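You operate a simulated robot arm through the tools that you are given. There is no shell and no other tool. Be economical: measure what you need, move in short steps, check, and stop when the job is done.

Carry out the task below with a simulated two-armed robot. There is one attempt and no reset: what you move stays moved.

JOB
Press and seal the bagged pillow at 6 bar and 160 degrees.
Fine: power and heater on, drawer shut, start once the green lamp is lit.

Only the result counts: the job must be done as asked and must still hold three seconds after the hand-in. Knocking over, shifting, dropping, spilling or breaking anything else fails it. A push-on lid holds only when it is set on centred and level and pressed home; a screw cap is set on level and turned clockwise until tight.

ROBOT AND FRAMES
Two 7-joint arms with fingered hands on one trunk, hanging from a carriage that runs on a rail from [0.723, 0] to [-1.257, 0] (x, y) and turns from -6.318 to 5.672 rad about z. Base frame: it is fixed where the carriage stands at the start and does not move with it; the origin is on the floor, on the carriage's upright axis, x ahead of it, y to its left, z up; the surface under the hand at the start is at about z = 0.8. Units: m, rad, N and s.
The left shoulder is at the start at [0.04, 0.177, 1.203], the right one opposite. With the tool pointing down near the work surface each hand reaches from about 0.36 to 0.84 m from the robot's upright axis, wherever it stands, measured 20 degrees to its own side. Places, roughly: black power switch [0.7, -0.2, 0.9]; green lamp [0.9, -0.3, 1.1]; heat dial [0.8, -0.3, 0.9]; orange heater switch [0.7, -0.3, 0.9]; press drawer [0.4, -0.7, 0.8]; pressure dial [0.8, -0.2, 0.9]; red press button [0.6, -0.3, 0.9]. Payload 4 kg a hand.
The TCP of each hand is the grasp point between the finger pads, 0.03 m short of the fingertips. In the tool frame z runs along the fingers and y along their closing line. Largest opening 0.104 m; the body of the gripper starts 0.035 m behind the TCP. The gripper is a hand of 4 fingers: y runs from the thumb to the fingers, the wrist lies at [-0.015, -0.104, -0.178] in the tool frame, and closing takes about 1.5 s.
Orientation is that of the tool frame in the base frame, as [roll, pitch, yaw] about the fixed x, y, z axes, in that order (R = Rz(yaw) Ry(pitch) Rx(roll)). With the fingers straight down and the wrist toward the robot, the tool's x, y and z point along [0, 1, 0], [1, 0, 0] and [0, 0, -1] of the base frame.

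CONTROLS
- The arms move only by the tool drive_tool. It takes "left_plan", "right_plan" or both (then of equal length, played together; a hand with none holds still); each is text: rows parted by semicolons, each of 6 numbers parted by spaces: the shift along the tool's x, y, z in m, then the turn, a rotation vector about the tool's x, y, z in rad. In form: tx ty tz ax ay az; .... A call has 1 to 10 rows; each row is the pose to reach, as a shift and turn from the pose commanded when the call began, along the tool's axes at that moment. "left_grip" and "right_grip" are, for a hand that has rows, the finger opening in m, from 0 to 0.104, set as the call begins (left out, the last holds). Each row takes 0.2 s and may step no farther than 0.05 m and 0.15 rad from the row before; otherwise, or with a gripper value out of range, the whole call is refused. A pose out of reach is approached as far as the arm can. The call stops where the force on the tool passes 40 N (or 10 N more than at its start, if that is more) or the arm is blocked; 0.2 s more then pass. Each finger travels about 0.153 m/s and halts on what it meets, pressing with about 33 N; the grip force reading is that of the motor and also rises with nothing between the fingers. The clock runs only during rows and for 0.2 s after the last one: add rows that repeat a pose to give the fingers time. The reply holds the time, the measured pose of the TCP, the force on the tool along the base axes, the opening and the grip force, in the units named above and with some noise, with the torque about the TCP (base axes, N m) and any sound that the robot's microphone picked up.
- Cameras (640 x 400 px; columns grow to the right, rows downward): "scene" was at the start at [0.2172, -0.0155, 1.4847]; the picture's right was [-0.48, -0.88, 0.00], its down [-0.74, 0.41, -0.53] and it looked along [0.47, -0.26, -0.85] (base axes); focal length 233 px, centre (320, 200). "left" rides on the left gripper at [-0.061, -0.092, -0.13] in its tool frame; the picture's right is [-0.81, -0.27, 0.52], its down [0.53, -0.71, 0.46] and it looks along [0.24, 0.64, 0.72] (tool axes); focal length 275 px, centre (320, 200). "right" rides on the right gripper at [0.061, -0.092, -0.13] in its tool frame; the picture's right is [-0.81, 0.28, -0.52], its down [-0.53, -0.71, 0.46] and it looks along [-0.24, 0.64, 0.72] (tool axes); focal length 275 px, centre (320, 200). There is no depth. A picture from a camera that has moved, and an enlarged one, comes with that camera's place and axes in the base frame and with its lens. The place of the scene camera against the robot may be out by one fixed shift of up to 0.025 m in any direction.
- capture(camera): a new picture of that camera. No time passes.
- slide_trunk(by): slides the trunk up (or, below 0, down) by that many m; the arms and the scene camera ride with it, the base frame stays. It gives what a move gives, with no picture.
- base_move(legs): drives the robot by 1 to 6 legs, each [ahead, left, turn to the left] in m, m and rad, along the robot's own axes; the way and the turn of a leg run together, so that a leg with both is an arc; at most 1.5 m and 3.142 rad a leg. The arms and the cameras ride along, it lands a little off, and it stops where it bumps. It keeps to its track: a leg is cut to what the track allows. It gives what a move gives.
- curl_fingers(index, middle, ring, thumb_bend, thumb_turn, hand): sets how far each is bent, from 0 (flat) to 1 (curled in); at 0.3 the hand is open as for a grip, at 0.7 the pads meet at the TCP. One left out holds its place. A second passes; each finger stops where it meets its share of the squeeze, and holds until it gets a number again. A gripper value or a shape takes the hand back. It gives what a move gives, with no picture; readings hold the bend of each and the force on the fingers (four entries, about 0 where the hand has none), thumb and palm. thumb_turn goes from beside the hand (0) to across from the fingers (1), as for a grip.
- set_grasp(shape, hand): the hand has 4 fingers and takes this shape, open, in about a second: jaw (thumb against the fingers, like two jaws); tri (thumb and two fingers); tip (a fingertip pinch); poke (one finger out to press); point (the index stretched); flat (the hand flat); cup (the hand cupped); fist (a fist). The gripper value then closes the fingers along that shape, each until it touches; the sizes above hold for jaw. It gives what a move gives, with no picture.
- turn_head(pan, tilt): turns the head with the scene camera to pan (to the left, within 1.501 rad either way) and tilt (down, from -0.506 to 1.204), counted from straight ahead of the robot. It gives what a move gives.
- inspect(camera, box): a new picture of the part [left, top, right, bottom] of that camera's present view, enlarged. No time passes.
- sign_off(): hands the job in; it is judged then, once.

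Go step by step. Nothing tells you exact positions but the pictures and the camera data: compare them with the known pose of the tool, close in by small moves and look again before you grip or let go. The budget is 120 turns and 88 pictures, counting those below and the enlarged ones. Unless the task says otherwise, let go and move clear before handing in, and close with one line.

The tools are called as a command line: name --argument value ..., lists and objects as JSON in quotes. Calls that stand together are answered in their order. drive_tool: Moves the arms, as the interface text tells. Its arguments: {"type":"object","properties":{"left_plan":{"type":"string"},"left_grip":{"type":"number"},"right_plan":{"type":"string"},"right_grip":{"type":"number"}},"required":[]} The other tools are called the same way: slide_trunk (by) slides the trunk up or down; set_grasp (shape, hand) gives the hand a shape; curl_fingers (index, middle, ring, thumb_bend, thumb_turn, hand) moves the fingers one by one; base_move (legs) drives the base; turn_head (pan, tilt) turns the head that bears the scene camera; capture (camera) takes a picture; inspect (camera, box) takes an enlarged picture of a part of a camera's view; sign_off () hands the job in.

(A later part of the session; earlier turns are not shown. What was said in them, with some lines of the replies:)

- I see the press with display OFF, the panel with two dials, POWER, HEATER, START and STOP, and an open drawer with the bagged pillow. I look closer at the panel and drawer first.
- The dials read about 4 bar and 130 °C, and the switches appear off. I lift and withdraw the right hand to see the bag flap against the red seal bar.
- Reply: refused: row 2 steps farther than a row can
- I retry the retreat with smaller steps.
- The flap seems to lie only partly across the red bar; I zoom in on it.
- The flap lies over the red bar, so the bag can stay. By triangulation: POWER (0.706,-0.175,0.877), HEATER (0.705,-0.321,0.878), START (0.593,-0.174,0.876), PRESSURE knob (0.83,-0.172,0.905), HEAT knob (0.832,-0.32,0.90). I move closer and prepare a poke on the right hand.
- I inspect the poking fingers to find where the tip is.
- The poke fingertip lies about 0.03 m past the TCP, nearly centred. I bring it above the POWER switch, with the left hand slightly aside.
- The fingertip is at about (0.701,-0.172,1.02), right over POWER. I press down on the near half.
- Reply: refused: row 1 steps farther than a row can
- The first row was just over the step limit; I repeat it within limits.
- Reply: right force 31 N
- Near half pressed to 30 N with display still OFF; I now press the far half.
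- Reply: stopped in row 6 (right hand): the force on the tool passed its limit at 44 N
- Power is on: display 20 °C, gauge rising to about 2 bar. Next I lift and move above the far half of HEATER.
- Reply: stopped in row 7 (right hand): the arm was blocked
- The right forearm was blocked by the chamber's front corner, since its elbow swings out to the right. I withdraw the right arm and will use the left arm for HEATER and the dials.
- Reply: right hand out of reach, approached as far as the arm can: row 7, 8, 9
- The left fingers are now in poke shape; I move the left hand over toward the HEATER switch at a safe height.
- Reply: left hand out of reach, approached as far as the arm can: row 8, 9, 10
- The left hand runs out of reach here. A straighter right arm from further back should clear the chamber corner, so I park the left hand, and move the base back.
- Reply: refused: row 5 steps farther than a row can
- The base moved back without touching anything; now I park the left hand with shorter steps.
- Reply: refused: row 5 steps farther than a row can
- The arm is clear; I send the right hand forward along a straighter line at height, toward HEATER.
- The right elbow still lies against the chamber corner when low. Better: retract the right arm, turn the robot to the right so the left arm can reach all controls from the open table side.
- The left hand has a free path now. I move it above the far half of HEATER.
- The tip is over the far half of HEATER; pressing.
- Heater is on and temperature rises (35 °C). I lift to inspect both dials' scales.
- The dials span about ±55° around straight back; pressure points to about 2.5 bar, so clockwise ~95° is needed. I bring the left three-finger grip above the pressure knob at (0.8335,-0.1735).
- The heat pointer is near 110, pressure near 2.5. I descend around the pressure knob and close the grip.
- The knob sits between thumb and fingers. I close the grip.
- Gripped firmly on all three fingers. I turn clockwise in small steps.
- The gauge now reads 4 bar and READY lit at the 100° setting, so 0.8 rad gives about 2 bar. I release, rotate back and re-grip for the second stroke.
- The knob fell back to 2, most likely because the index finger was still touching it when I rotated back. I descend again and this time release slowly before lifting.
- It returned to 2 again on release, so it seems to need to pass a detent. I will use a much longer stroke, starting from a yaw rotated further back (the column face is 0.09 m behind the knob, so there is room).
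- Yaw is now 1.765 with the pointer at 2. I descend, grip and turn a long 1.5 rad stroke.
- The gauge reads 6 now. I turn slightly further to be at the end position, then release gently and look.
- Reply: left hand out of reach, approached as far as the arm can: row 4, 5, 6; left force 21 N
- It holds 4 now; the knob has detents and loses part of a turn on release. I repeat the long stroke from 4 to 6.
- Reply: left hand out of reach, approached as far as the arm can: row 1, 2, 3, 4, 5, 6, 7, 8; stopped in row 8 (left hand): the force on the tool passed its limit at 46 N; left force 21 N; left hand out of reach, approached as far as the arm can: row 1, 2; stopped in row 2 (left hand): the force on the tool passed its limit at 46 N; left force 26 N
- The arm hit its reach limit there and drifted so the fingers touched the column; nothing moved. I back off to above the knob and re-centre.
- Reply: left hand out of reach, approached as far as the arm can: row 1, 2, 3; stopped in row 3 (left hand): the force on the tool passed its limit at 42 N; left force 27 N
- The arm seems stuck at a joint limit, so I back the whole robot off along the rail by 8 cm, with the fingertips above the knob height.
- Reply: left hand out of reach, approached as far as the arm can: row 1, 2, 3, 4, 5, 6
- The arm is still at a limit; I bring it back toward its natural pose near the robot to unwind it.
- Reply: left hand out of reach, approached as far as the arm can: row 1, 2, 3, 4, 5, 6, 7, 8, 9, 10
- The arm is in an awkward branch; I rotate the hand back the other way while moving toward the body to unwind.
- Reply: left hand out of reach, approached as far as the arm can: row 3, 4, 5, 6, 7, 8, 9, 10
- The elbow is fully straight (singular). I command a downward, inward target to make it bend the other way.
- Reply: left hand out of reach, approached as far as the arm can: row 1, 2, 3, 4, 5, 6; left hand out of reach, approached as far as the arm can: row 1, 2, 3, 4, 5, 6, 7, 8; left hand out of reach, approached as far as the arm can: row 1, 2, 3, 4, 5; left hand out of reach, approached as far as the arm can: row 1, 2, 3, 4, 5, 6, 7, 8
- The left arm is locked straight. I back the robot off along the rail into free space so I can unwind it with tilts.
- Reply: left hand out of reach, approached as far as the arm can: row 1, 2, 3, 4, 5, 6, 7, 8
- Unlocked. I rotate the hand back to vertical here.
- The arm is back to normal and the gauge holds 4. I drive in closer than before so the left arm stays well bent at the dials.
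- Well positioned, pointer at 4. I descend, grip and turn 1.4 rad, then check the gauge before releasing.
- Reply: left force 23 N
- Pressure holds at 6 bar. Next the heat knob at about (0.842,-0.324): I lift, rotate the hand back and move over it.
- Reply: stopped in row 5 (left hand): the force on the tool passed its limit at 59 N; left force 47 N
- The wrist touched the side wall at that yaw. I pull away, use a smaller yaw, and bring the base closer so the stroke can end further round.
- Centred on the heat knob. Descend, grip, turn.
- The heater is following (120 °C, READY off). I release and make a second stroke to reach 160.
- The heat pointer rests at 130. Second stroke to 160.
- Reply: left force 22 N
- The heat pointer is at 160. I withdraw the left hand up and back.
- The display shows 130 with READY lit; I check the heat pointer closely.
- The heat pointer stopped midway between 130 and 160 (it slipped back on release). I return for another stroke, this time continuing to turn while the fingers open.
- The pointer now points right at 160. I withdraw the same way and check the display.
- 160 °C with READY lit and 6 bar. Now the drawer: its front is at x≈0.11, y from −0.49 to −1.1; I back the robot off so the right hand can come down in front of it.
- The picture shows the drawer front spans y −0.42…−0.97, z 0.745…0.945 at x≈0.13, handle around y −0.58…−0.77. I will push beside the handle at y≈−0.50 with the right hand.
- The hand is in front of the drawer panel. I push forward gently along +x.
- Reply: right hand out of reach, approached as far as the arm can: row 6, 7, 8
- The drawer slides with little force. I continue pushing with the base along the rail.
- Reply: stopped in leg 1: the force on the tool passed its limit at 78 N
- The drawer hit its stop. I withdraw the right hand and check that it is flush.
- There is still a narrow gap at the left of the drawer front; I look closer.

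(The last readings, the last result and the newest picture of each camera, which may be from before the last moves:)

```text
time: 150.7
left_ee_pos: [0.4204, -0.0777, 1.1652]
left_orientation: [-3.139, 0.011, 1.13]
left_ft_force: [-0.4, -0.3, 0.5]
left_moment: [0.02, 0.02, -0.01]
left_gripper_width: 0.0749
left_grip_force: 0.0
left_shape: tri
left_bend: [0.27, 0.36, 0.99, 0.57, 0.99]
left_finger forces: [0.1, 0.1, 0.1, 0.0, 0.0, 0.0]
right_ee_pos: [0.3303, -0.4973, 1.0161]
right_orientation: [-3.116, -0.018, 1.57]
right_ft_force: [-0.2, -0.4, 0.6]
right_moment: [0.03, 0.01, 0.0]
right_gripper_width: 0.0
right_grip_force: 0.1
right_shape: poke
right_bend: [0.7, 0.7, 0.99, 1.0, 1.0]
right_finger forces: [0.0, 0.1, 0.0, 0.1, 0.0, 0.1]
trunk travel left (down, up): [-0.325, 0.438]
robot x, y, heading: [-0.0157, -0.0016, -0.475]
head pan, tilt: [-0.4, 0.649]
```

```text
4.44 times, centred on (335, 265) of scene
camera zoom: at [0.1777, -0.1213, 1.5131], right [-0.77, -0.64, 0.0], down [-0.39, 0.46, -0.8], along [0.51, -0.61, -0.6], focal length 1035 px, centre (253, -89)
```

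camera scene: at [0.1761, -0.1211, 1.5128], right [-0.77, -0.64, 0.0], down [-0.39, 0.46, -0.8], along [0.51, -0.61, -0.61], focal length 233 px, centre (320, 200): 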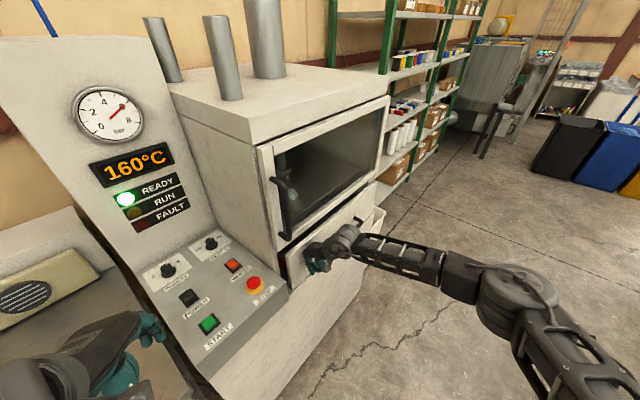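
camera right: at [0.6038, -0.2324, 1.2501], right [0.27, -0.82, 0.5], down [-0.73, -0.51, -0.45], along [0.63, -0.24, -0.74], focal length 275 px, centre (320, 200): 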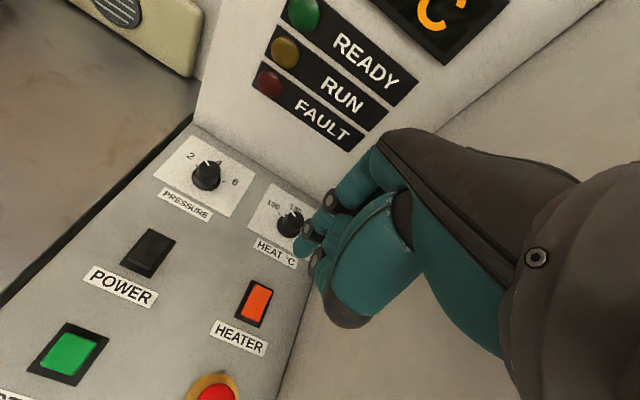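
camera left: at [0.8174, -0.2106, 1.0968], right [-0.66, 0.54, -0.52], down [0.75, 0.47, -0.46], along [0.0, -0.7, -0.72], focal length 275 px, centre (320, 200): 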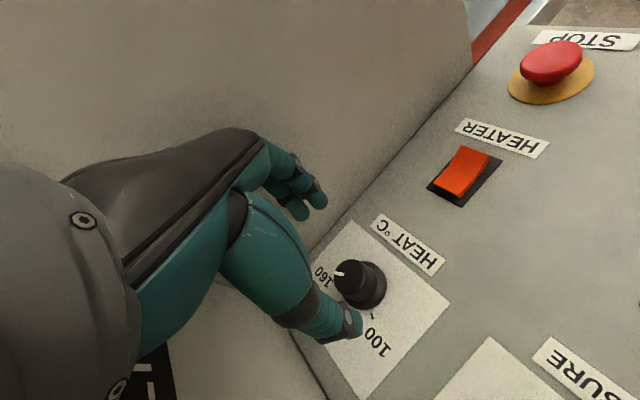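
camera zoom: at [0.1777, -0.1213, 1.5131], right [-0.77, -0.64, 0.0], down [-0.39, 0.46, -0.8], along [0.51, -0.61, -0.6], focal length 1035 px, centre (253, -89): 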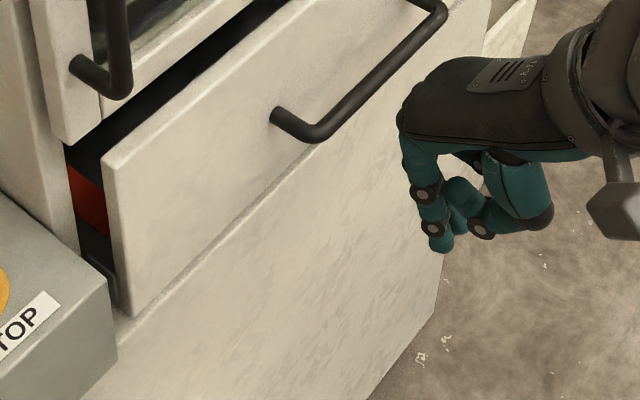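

The drawer isn't quite home; probably the base push struck it with an impulse. I move the base a bit closer and push gently with the arm.

base_move --legs '[[0.089, 0.046, 0]]'

drive_tool --right_plan "-0.01 0 0.04 0 0 0; -0.02 0 0.08 0 0 0; -0.03 0 0.12 0 0 0; -0.03 0 0.15 0 0 0; -0.03 0.02 0.15 0 0 0; -0.03 0.04 0.15 0 0 0; -0.03 0.05 0.15 0 0 0"

drive_tool --right_plan "0 0.01 0 0 0 0; 0 0.02 0 0 0 0; 0 0.03 0 0 0 0; 0 0.04 0 0 0 0; 0 0.05 0 0 0 0; 0 0.06 0 0 0 0; 0 0.07 0 0 0 0; 0 0.08 0 0 0 0; 0 0.09 0 0 0 0; 0 0.1 0 0 0 0"

```text
time: 151.9
left_ee_pos: [0.5202, -0.0781, 1.1666]
left_orientation: [3.141, 0.009, 1.13]
left_ft_force: [0.0, -0.9, 0.0]
left_moment: [0.03, 0.03, 0.01]
left_gripper_width: 0.0747
left_grip_force: 0.1
left_shape: tri
left_bend: [0.27, 0.36, 0.99, 0.57, 0.99]
left_finger forces: [0.0, 0.0, 0.1, 0.1, 0.0, 0.0]
right_ee_pos: [0.4318, -0.4968, 1.0149]
right_orientation: [-3.118, -0.016, 1.569]
right_ft_force: [-0.7, -0.5, 0.2]
right_moment: [-0.02, 0.04, 0.01]
right_gripper_width: 0.0002
right_grip_force: 0.0
right_shape: poke
right_bend: [0.7, 0.7, 0.99, 1.0, 1.0]
right_finger forces: [0.1, 0.0, 0.1, 0.1, 0.0, 0.0]
trunk travel left (down, up): [-0.325, 0.438]
robot x, y, heading: [0.0829, -0.0022, -0.467]
head pan, tilt: [-0.4, 0.649]
```

```text
time: 153.5
left_ee_pos: [0.5204, -0.0775, 1.1645]
left_orientation: [-3.14, 0.008, 1.13]
left_ft_force: [-0.5, -0.5, 0.9]
left_moment: [-0.01, -0.01, 0.0]
left_gripper_width: 0.0749
left_grip_force: 0.1
left_shape: tri
left_bend: [0.27, 0.36, 0.99, 0.57, 0.99]
left_finger forces: [0.1, 0.1, 0.0, 0.0, 0.1, 0.0]
right_ee_pos: [0.4776, -0.5221, 0.863]
right_orientation: [-3.115, -0.019, 1.569]
right_ft_force: [1.5, 0.4, 0.1]
right_moment: [0.0, 0.03, -0.03]
right_gripper_width: 0.0
right_grip_force: 0.0
right_shape: poke
right_bend: [0.7, 0.7, 0.99, 1.0, 1.0]
right_finger forces: [0.0, 0.0, 0.0, 0.0, 0.1, 0.1]
trunk travel left (down, up): [-0.325, 0.438]
robot x, y, heading: [0.0843, 0.0, -0.475]
head pan, tilt: [-0.4, 0.649]
```

```text
time: 154.5
left_ee_pos: [0.5154, -0.079, 1.1637]
left_orientation: [-3.136, 0.011, 1.128]
left_ft_force: [-0.1, 0.5, -0.8]
left_moment: [0.02, -0.03, -0.02]
left_gripper_width: 0.0749
left_grip_force: 0.1
left_shape: tri
left_bend: [0.27, 0.36, 0.99, 0.57, 0.99]
left_finger forces: [0.0, 0.0, 0.0, 0.1, 0.0, 0.1]
right_ee_pos: [0.5031, -0.527, 0.857]
right_orientation: [-3.097, -0.019, 1.562]
right_ft_force: [-22.4, 1.9, 4.2]
right_moment: [-0.18, -1.48, -0.16]
right_gripper_width: 0.0
right_grip_force: 0.1
right_shape: poke
right_bend: [0.7, 0.7, 0.99, 1.0, 1.0]
right_finger forces: [0.1, 22.7, 0.0, 0.1, 0.0, 0.1]
trunk travel left (down, up): [-0.325, 0.438]
robot x, y, heading: [0.0785, -0.0008, -0.474]
head pan, tilt: [-0.4, 0.649]
stopped in row 5 (right hand): the force on the tool passed its limit at 45 N (the readings are from after the stop); the commanded pose is now the measured one
```

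It stops at the same place at 45 N. I look from the right wrist camera into the gap.

capture --camera "right"

```text
3 pictures are left
camera right: at [0.4172, -0.4676, 0.9914], right [0.29, -0.82, 0.49], down [-0.74, -0.52, -0.43], along [0.61, -0.24, -0.76], focal length 275 px, centre (320, 200)
```

right: 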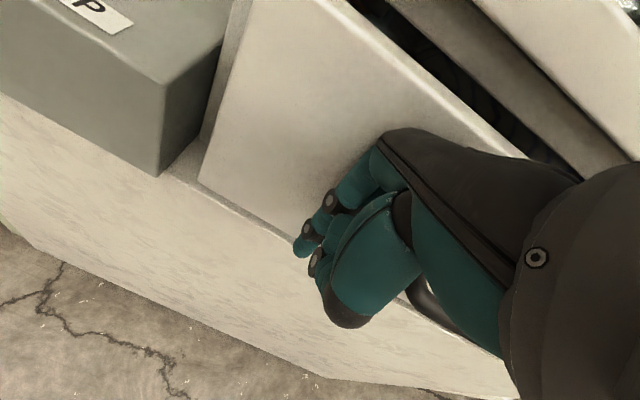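

From here the drawer front sits flush with the cabinet body, so it is shut; the dark strip is just the side clearance. I withdraw the right hand and set the left hand to poke for START.

drive_tool --right_plan "0 -0.03 0 0 0 0; 0 -0.07 0 0 0 0; 0 -0.11 0 0 0 0; 0 -0.13 -0.03 0 0 0; 0 -0.14 -0.07 0 0 0; 0 -0.15 -0.11 0 0 0; 0 -0.15 -0.15 0 0 0"

set_grasp --hand "left" --shape "poke"

drive_tool --left_plan "-0.01 0.022 0.03 0 0 0; -0.02 0.044 0.06 0 0 0; -0.03 0.066 0.09 0 0 0; -0.04 0.09 0.12 0 0 0; -0.046 0.1127 0.15 0 0 0; -0.046 0.1127 0.18 0 0 0; -0.046 0.1127 0.204 0 0 0; -0.046 0.1127 0.204 0 0 0"

capture --camera "left"

```text
time: 156.1
left_ee_pos: [0.5187, -0.0784, 1.1651]
left_orientation: [-3.14, 0.011, 1.13]
left_ft_force: [0.7, 0.1, 0.3]
left_moment: [-0.02, 0.03, -0.01]
left_gripper_width: 0.0751
left_grip_force: 0.0
left_shape: tri
left_bend: [0.27, 0.36, 0.99, 0.57, 0.99]
left_finger forces: [0.0, 0.1, 0.0, 0.0, 0.0, 0.0]
right_ee_pos: [0.3644, -0.5262, 1.0136]
right_orientation: [-3.109, -0.018, 1.564]
right_ft_force: [-0.6, 0.4, 0.5]
right_moment: [0.01, -0.02, 0.01]
right_gripper_width: 0.0
right_grip_force: 0.0
right_shape: poke
right_bend: [0.7, 0.7, 0.99, 1.0, 1.0]
right_finger forces: [0.1, 0.1, 0.0, 0.1, 0.0, 0.1]
trunk travel left (down, up): [-0.325, 0.438]
robot x, y, heading: [0.0837, 0.003, -0.473]
head pan, tilt: [-0.4, 0.649]
```

```text
time: 157.0
left_ee_pos: [0.5183, -0.0794, 1.1652]
left_orientation: [-3.14, 0.009, 1.13]
left_ft_force: [0.0, -0.8, -0.8]
left_moment: [-0.02, 0.0, 0.01]
left_gripper_width: 0.0
left_grip_force: 0.0
left_shape: poke
left_bend: [0.7, 0.7, 0.99, 1.0, 1.0]
left_finger forces: [0.0, 0.0, 0.0, 0.0, 0.0, 0.0]
right_ee_pos: [0.3637, -0.5273, 1.0139]
right_orientation: [-3.106, -0.019, 1.561]
right_ft_force: [0.9, -0.7, -1.0]
right_moment: [-0.02, -0.01, 0.01]
right_gripper_width: 0.0
right_grip_force: 0.1
right_shape: poke
right_bend: [0.7, 0.7, 0.99, 1.0, 1.0]
right_finger forces: [0.1, 0.0, 0.0, 0.0, 0.0, 0.0]
trunk travel left (down, up): [-0.325, 0.438]
robot x, y, heading: [0.0821, -0.0013, -0.473]
head pan, tilt: [-0.4, 0.649]
```

```text
time: 158.8
left_ee_pos: [0.601, -0.1696, 0.9615]
left_orientation: [-3.139, 0.008, 1.128]
left_ft_force: [0.0, 0.6, -0.6]
left_moment: [0.01, 0.02, -0.02]
left_gripper_width: 0.0
left_grip_force: 0.1
left_shape: poke
left_bend: [0.7, 0.7, 0.99, 1.0, 1.0]
left_finger forces: [0.0, 0.0, 0.0, 0.1, 0.0, 0.0]
right_ee_pos: [0.3646, -0.5272, 1.0141]
right_orientation: [-3.108, -0.019, 1.564]
right_ft_force: [0.7, -0.1, -0.2]
right_moment: [0.03, 0.0, -0.01]
right_gripper_width: 0.0001
right_grip_force: 0.0
right_shape: poke
right_bend: [0.7, 0.7, 0.99, 1.0, 1.0]
right_finger forces: [0.1, 0.1, 0.1, 0.0, 0.0, 0.1]
trunk travel left (down, up): [-0.325, 0.438]
robot x, y, heading: [0.0838, 0.0028, -0.481]
head pan, tilt: [-0.4, 0.649]
```

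```text
2 pictures are left
camera left: at [0.491, -0.1839, 1.094], right [-0.6, -0.62, -0.51], down [-0.42, 0.78, -0.46], along [0.68, -0.06, -0.73], focal length 275 px, centre (320, 200)
```

left: 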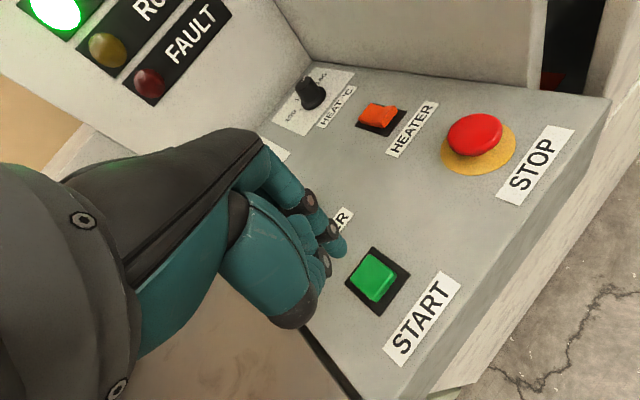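

START is at (0.591,-0.175), right under the fingertip. I press it and lift.

drive_tool --left_plan "-0.003 -0.005 0.03 0 0 0; -0.003 -0.005 0.045 0 0 0; -0.003 -0.005 0.052 0 0 0; -0.003 -0.005 0.057 0 0 0; -0.003 -0.005 0.062 0 0 0; -0.003 -0.005 0.066 0 0 0; -0.003 -0.005 0.069 0 0 0; -0.003 -0.005 0.04 0 0 0; -0.003 -0.005 0 0 0 0; 0.02 -0.02 -0.04 0 0 0"

capture --camera "scene"

```text
time: 161.0
left_ee_pos: [0.5921, -0.1423, 1.0011]
left_orientation: [-3.141, 0.008, 1.129]
left_ft_force: [0.1, 0.7, 0.5]
left_moment: [0.0, 0.02, -0.04]
left_gripper_width: 0.0
left_grip_force: 0.1
left_shape: poke
left_bend: [0.7, 0.7, 0.99, 1.0, 1.0]
left_finger forces: [0.0, 0.1, 0.0, 0.0, 0.0, 0.0]
right_ee_pos: [0.3635, -0.5257, 1.0134]
right_orientation: [-3.107, -0.018, 1.563]
right_ft_force: [-0.3, 0.6, -0.4]
right_moment: [-0.03, 0.01, 0.03]
right_gripper_width: 0.0002
right_grip_force: 0.0
right_shape: poke
right_bend: [0.7, 0.7, 0.99, 1.0, 1.0]
right_finger forces: [0.0, 0.0, 0.0, 0.0, 0.1, 0.1]
trunk travel left (down, up): [-0.325, 0.438]
robot x, y, heading: [0.0795, 0.0002, -0.477]
head pan, tilt: [-0.4, 0.649]
heard: click
```

```text
1 pictures are left
camera scene: at [0.2769, -0.1214, 1.513], right [-0.77, -0.64, 0.0], down [-0.39, 0.46, -0.8], along [0.51, -0.61, -0.6], focal length 233 px, centre (320, 200)
```

scene: 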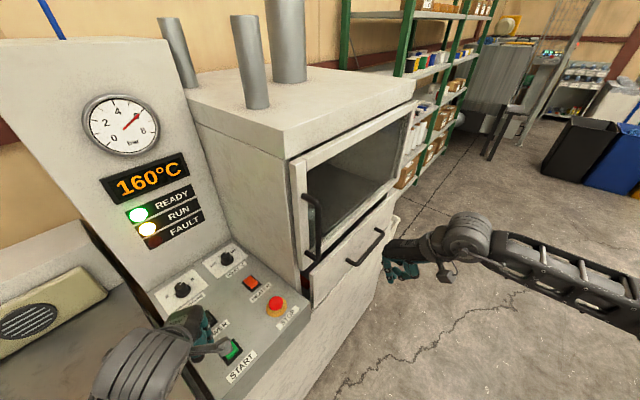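

RUN is lit with no fault: the cycle is going. I move the left hand clear and let time pass until it ends.

drive_tool --left_plan "0.01 -0.02 -0.03 0 0 0; 0.02 -0.04 -0.06 0 0 0; 0.03 -0.06 -0.09 0 0 0; 0.04 -0.08 -0.12 0 0 0; 0.04 -0.08 -0.15 0 0 0; 0.04 -0.08 -0.15 0 0 0; 0.04 -0.08 -0.15 0 0 0; 0.04 -0.08 -0.15 0 0 0; 0.04 -0.08 -0.15 0 0 0; 0.04 -0.08 -0.15 0 0 0"

drive_tool --left_plan "0 0 0 0 0 0; 0 0 0 0 0 0; 0 0 0 0 0 0; 0 0 0 0 0 0; 0 0 0 0 0 0; 0 0 0 0 0 0; 0 0 0 0 0 0; 0 0 0 0 0 0; 0 0 0 0 0 0; 0 0 0 0 0 0"

drive_tool --left_plan "0 0 0 0 0 0; 0 0 0 0 0 0; 0 0 0 0 0 0; 0 0 0 0 0 0; 0 0 0 0 0 0; 0 0 0 0 0 0; 0 0 0 0 0 0; 0 0 0 0 0 0; 0 0 0 0 0 0; 0 0 0 0 0 0"

drive_tool --left_plan "0 0 0 0 0 0; 0 0 0 0 0 0; 0 0 0 0 0 0; 0 0 0 0 0 0; 0 0 0 0 0 0; 0 0 0 0 0 0; 0 0 0 0 0 0; 0 0 0 0 0 0; 0 0 0 0 0 0; 0 0 0 0 0 0"

drive_tool --left_plan "0 0 0 0 0 0; 0 0 0 0 0 0; 0 0 0 0 0 0; 0 0 0 0 0 0; 0 0 0 0 0 0; 0 0 0 0 0 0; 0 0 0 0 0 0; 0 0 0 0 0 0; 0 0 0 0 0 0; 0 0 0 0 0 0"

drive_tool --left_plan "0 0 0 0 0 0; 0 0 0 0 0 0; 0 0 0 0 0 0; 0 0 0 0 0 0; 0 0 0 0 0 0; 0 0 0 0 0 0; 0 0 0 0 0 0; 0 0 0 0 0 0; 0 0 0 0 0 0; 0 0 0 0 0 0"

```text
time: 163.2
left_ee_pos: [0.5367, -0.0707, 1.15]
left_orientation: [-3.14, 0.01, 1.13]
left_ft_force: [0.2, -0.2, 0.4]
left_moment: [0.01, 0.02, 0.0]
left_gripper_width: 0.0003
left_grip_force: 0.1
left_shape: poke
left_bend: [0.7, 0.7, 0.99, 1.0, 1.0]
left_finger forces: [0.1, 0.1, 0.1, 0.0, 0.0, 0.1]
right_ee_pos: [0.3637, -0.5274, 1.014]
right_orientation: [-3.108, -0.019, 1.564]
right_ft_force: [-0.4, 0.6, 0.8]
right_moment: [-0.02, 0.02, 0.0]
right_gripper_width: 0.0001
right_grip_force: 0.1
right_shape: poke
right_bend: [0.7, 0.7, 0.99, 1.0, 1.0]
right_finger forces: [0.0, 0.1, 0.0, 0.0, 0.0, 0.1]
trunk travel left (down, up): [-0.325, 0.438]
robot x, y, heading: [0.0828, -0.0026, -0.468]
head pan, tilt: [-0.4, 0.649]
```

```text
time: 165.4
left_ee_pos: [0.5368, -0.0712, 1.1495]
left_orientation: [-3.139, 0.008, 1.128]
left_ft_force: [0.2, 0.5, 0.0]
left_moment: [0.03, 0.0, 0.0]
left_gripper_width: 0.0001
left_grip_force: 0.0
left_shape: poke
left_bend: [0.7, 0.7, 0.99, 1.0, 1.0]
left_finger forces: [0.1, 0.0, 0.0, 0.0, 0.0, 0.0]
right_ee_pos: [0.3641, -0.5272, 1.0127]
right_orientation: [-3.109, -0.016, 1.565]
right_ft_force: [0.3, 0.2, 0.2]
right_moment: [0.04, 0.0, 0.02]
right_gripper_width: 0.0
right_grip_force: 0.0
right_shape: poke
right_bend: [0.7, 0.7, 0.99, 1.0, 1.0]
right_finger forces: [0.0, 0.1, 0.1, 0.0, 0.0, 0.1]
trunk travel left (down, up): [-0.325, 0.438]
robot x, y, heading: [0.0841, -0.0017, -0.469]
head pan, tilt: [-0.4, 0.649]
```

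```text
time: 167.6
left_ee_pos: [0.5373, -0.0704, 1.1501]
left_orientation: [-3.139, 0.011, 1.129]
left_ft_force: [0.7, 0.0, -0.7]
left_moment: [0.01, 0.02, 0.01]
left_gripper_width: 0.0002
left_grip_force: 0.1
left_shape: poke
left_bend: [0.7, 0.7, 0.99, 1.0, 1.0]
left_finger forces: [0.1, 0.0, 0.0, 0.0, 0.1, 0.0]
right_ee_pos: [0.3642, -0.5274, 1.0139]
right_orientation: [-3.108, -0.017, 1.564]
right_ft_force: [-0.1, 0.9, 0.6]
right_moment: [-0.03, 0.01, 0.01]
right_gripper_width: 0.0
right_grip_force: 0.1
right_shape: poke
right_bend: [0.7, 0.7, 0.99, 1.0, 1.0]
right_finger forces: [0.0, 0.0, 0.0, 0.1, 0.0, 0.0]
trunk travel left (down, up): [-0.325, 0.438]
robot x, y, heading: [0.0847, -0.002, -0.478]
head pan, tilt: [-0.4, 0.649]
```

```text
time: 169.8
left_ee_pos: [0.5369, -0.071, 1.1502]
left_orientation: [-3.139, 0.009, 1.129]
left_ft_force: [-0.1, -0.5, -1.2]
left_moment: [0.0, -0.01, -0.04]
left_gripper_width: 0.0
left_grip_force: 0.2
left_shape: poke
left_bend: [0.7, 0.7, 0.99, 1.0, 1.0]
left_finger forces: [0.0, 0.1, 0.0, 0.1, 0.0, 0.0]
right_ee_pos: [0.3641, -0.5274, 1.014]
right_orientation: [-3.108, -0.016, 1.563]
right_ft_force: [-0.5, 0.3, 0.3]
right_moment: [0.0, 0.01, -0.01]
right_gripper_width: 0.0
right_grip_force: 0.0
right_shape: poke
right_bend: [0.7, 0.7, 0.99, 1.0, 1.0]
right_finger forces: [0.0, 0.0, 0.0, 0.1, 0.0, 0.1]
trunk travel left (down, up): [-0.325, 0.438]
robot x, y, heading: [0.0808, -0.0018, -0.47]
head pan, tilt: [-0.4, 0.649]
```

```text
time: 172.0
left_ee_pos: [0.5367, -0.0718, 1.1495]
left_orientation: [-3.139, 0.009, 1.129]
left_ft_force: [0.3, -0.5, 0.0]
left_moment: [-0.03, 0.0, -0.02]
left_gripper_width: 0.0
left_grip_force: 0.0
left_shape: poke
left_bend: [0.7, 0.7, 0.99, 1.0, 1.0]
left_finger forces: [0.0, 0.0, 0.0, 0.1, 0.0, 0.2]
right_ee_pos: [0.3638, -0.5272, 1.0136]
right_orientation: [-3.109, -0.017, 1.564]
right_ft_force: [-0.4, 1.1, -0.3]
right_moment: [-0.01, 0.04, -0.03]
right_gripper_width: 0.0001
right_grip_force: 0.0
right_shape: poke
right_bend: [0.7, 0.7, 0.99, 1.0, 1.0]
right_finger forces: [0.1, 0.0, 0.0, 0.1, 0.1, 0.1]
trunk travel left (down, up): [-0.325, 0.438]
robot x, y, heading: [0.0817, 0.0028, -0.472]
head pan, tilt: [-0.4, 0.649]
```

```text
time: 174.2
left_ee_pos: [0.5366, -0.071, 1.1509]
left_orientation: [-3.14, 0.009, 1.129]
left_ft_force: [-0.4, 0.6, 0.0]
left_moment: [0.0, 0.0, -0.01]
left_gripper_width: 0.0002
left_grip_force: 0.1
left_shape: poke
left_bend: [0.7, 0.7, 0.99, 1.0, 1.0]
left_finger forces: [0.0, 0.0, 0.1, 0.0, 0.0, 0.0]
right_ee_pos: [0.3635, -0.528, 1.0138]
right_orientation: [-3.108, -0.017, 1.562]
right_ft_force: [-0.1, 0.4, 0.5]
right_moment: [0.0, -0.02, -0.04]
right_gripper_width: 0.0
right_grip_force: 0.1
right_shape: poke
right_bend: [0.7, 0.7, 0.99, 1.0, 1.0]
right_finger forces: [0.1, 0.0, 0.0, 0.1, 0.0, 0.0]
trunk travel left (down, up): [-0.325, 0.438]
robot x, y, heading: [0.0787, 0.001, -0.476]
head pan, tilt: [-0.4, 0.649]
```

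About 13 s have passed; I wait a bit more, then use the last picture.

drive_tool --left_plan "0 0 0 0 0 0; 0 0 0 0 0 0; 0 0 0 0 0 0; 0 0 0 0 0 0; 0 0 0 0 0 0; 0 0 0 0 0 0; 0 0 0 0 0 0; 0 0 0 0 0 0; 0 0 0 0 0 0; 0 0 0 0 0 0"

drive_tool --left_plan "0 0 0 0 0 0; 0 0 0 0 0 0; 0 0 0 0 0 0; 0 0 0 0 0 0; 0 0 0 0 0 0; 0 0 0 0 0 0; 0 0 0 0 0 0; 0 0 0 0 0 0; 0 0 0 0 0 0; 0 0 0 0 0 0"

drive_tool --left_plan "0 0 0 0 0 0; 0 0 0 0 0 0; 0 0 0 0 0 0; 0 0 0 0 0 0; 0 0 0 0 0 0; 0 0 0 0 0 0; 0 0 0 0 0 0; 0 0 0 0 0 0; 0 0 0 0 0 0; 0 0 0 0 0 0"

inspect --camera "scene" --box '[70, 80, 410, 320]'

```text
time: 176.4
left_ee_pos: [0.5364, -0.0706, 1.1497]
left_orientation: [-3.14, 0.009, 1.129]
left_ft_force: [0.2, 0.5, 0.1]
left_moment: [-0.03, 0.01, 0.02]
left_gripper_width: 0.0
left_grip_force: 0.1
left_shape: poke
left_bend: [0.7, 0.7, 0.99, 1.0, 1.0]
left_finger forces: [0.0, 0.0, 0.0, 0.0, 0.0, 0.1]
right_ee_pos: [0.3633, -0.527, 1.0138]
right_orientation: [-3.106, -0.016, 1.563]
right_ft_force: [0.7, -0.2, -0.4]
right_moment: [-0.02, -0.02, 0.02]
right_gripper_width: 0.0
right_grip_force: 0.0
right_shape: poke
right_bend: [0.7, 0.7, 0.99, 1.0, 1.0]
right_finger forces: [0.0, 0.0, 0.1, 0.0, 0.0, 0.0]
trunk travel left (down, up): [-0.325, 0.438]
robot x, y, heading: [0.0819, 0.0021, -0.48]
head pan, tilt: [-0.4, 0.649]
```

```text
time: 178.6
left_ee_pos: [0.5367, -0.0714, 1.1491]
left_orientation: [-3.141, 0.009, 1.13]
left_ft_force: [0.6, 0.3, 0.5]
left_moment: [0.0, 0.02, 0.0]
left_gripper_width: 0.0
left_grip_force: 0.1
left_shape: poke
left_bend: [0.7, 0.7, 0.99, 1.0, 1.0]
left_finger forces: [0.1, 0.0, 0.0, 0.0, 0.0, 0.0]
right_ee_pos: [0.3642, -0.5268, 1.014]
right_orientation: [-3.108, -0.019, 1.563]
right_ft_force: [-0.2, -0.1, 0.2]
right_moment: [0.01, 0.0, -0.01]
right_gripper_width: 0.0
right_grip_force: 0.0
right_shape: poke
right_bend: [0.7, 0.7, 0.99, 1.0, 1.0]
right_finger forces: [0.0, 0.0, 0.0, 0.1, 0.0, 0.0]
trunk travel left (down, up): [-0.325, 0.438]
robot x, y, heading: [0.0815, 0.0012, -0.476]
head pan, tilt: [-0.4, 0.649]
```

```text
time: 180.8
left_ee_pos: [0.5375, -0.0716, 1.1491]
left_orientation: [-3.14, 0.009, 1.128]
left_ft_force: [-0.3, -0.4, 0.0]
left_moment: [-0.01, 0.01, -0.01]
left_gripper_width: 0.0
left_grip_force: 0.0
left_shape: poke
left_bend: [0.7, 0.7, 0.99, 1.0, 1.0]
left_finger forces: [0.0, 0.0, 0.0, 0.0, 0.0, 0.1]
right_ee_pos: [0.3635, -0.5266, 1.0127]
right_orientation: [-3.109, -0.018, 1.564]
right_ft_force: [0.3, -0.1, -0.6]
right_moment: [-0.02, 0.04, -0.01]
right_gripper_width: 0.0
right_grip_force: 0.0
right_shape: poke
right_bend: [0.7, 0.7, 0.99, 1.0, 1.0]
right_finger forces: [0.0, 0.0, 0.0, 0.0, 0.0, 0.0]
trunk travel left (down, up): [-0.325, 0.438]
robot x, y, heading: [0.0836, 0.0007, -0.473]
head pan, tilt: [-0.4, 0.649]
```

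```text
1.67 times, centred on (240, 200) of scene
camera zoom: at [0.2768, -0.1218, 1.5131], right [-0.77, -0.64, 0.0], down [-0.39, 0.46, -0.8], along [0.51, -0.61, -0.6], focal length 388 px, centre (453, 200)
```

zoom: 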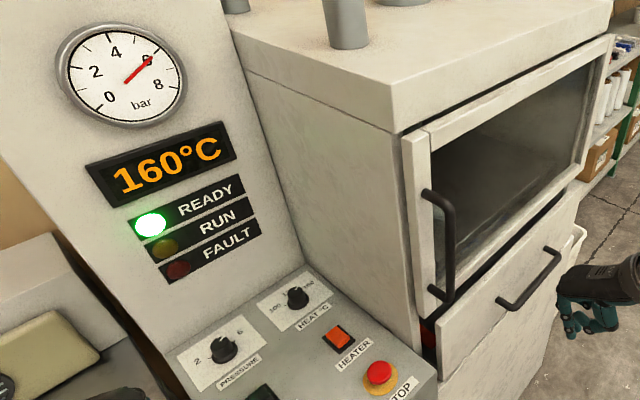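

The run lamp has gone out, there is no fault, and READY shows 160 °C at 6 bar, so the cycle is complete. Both hands are clear, and I hand in.

sign_off

```text
The job is handed in.
```

The press cycle ran through at 6 bar and 160 °C with the drawer shut. The RUN lamp came on after START and later went out with no fault. I didn't open the drawer to look at the seal itself.
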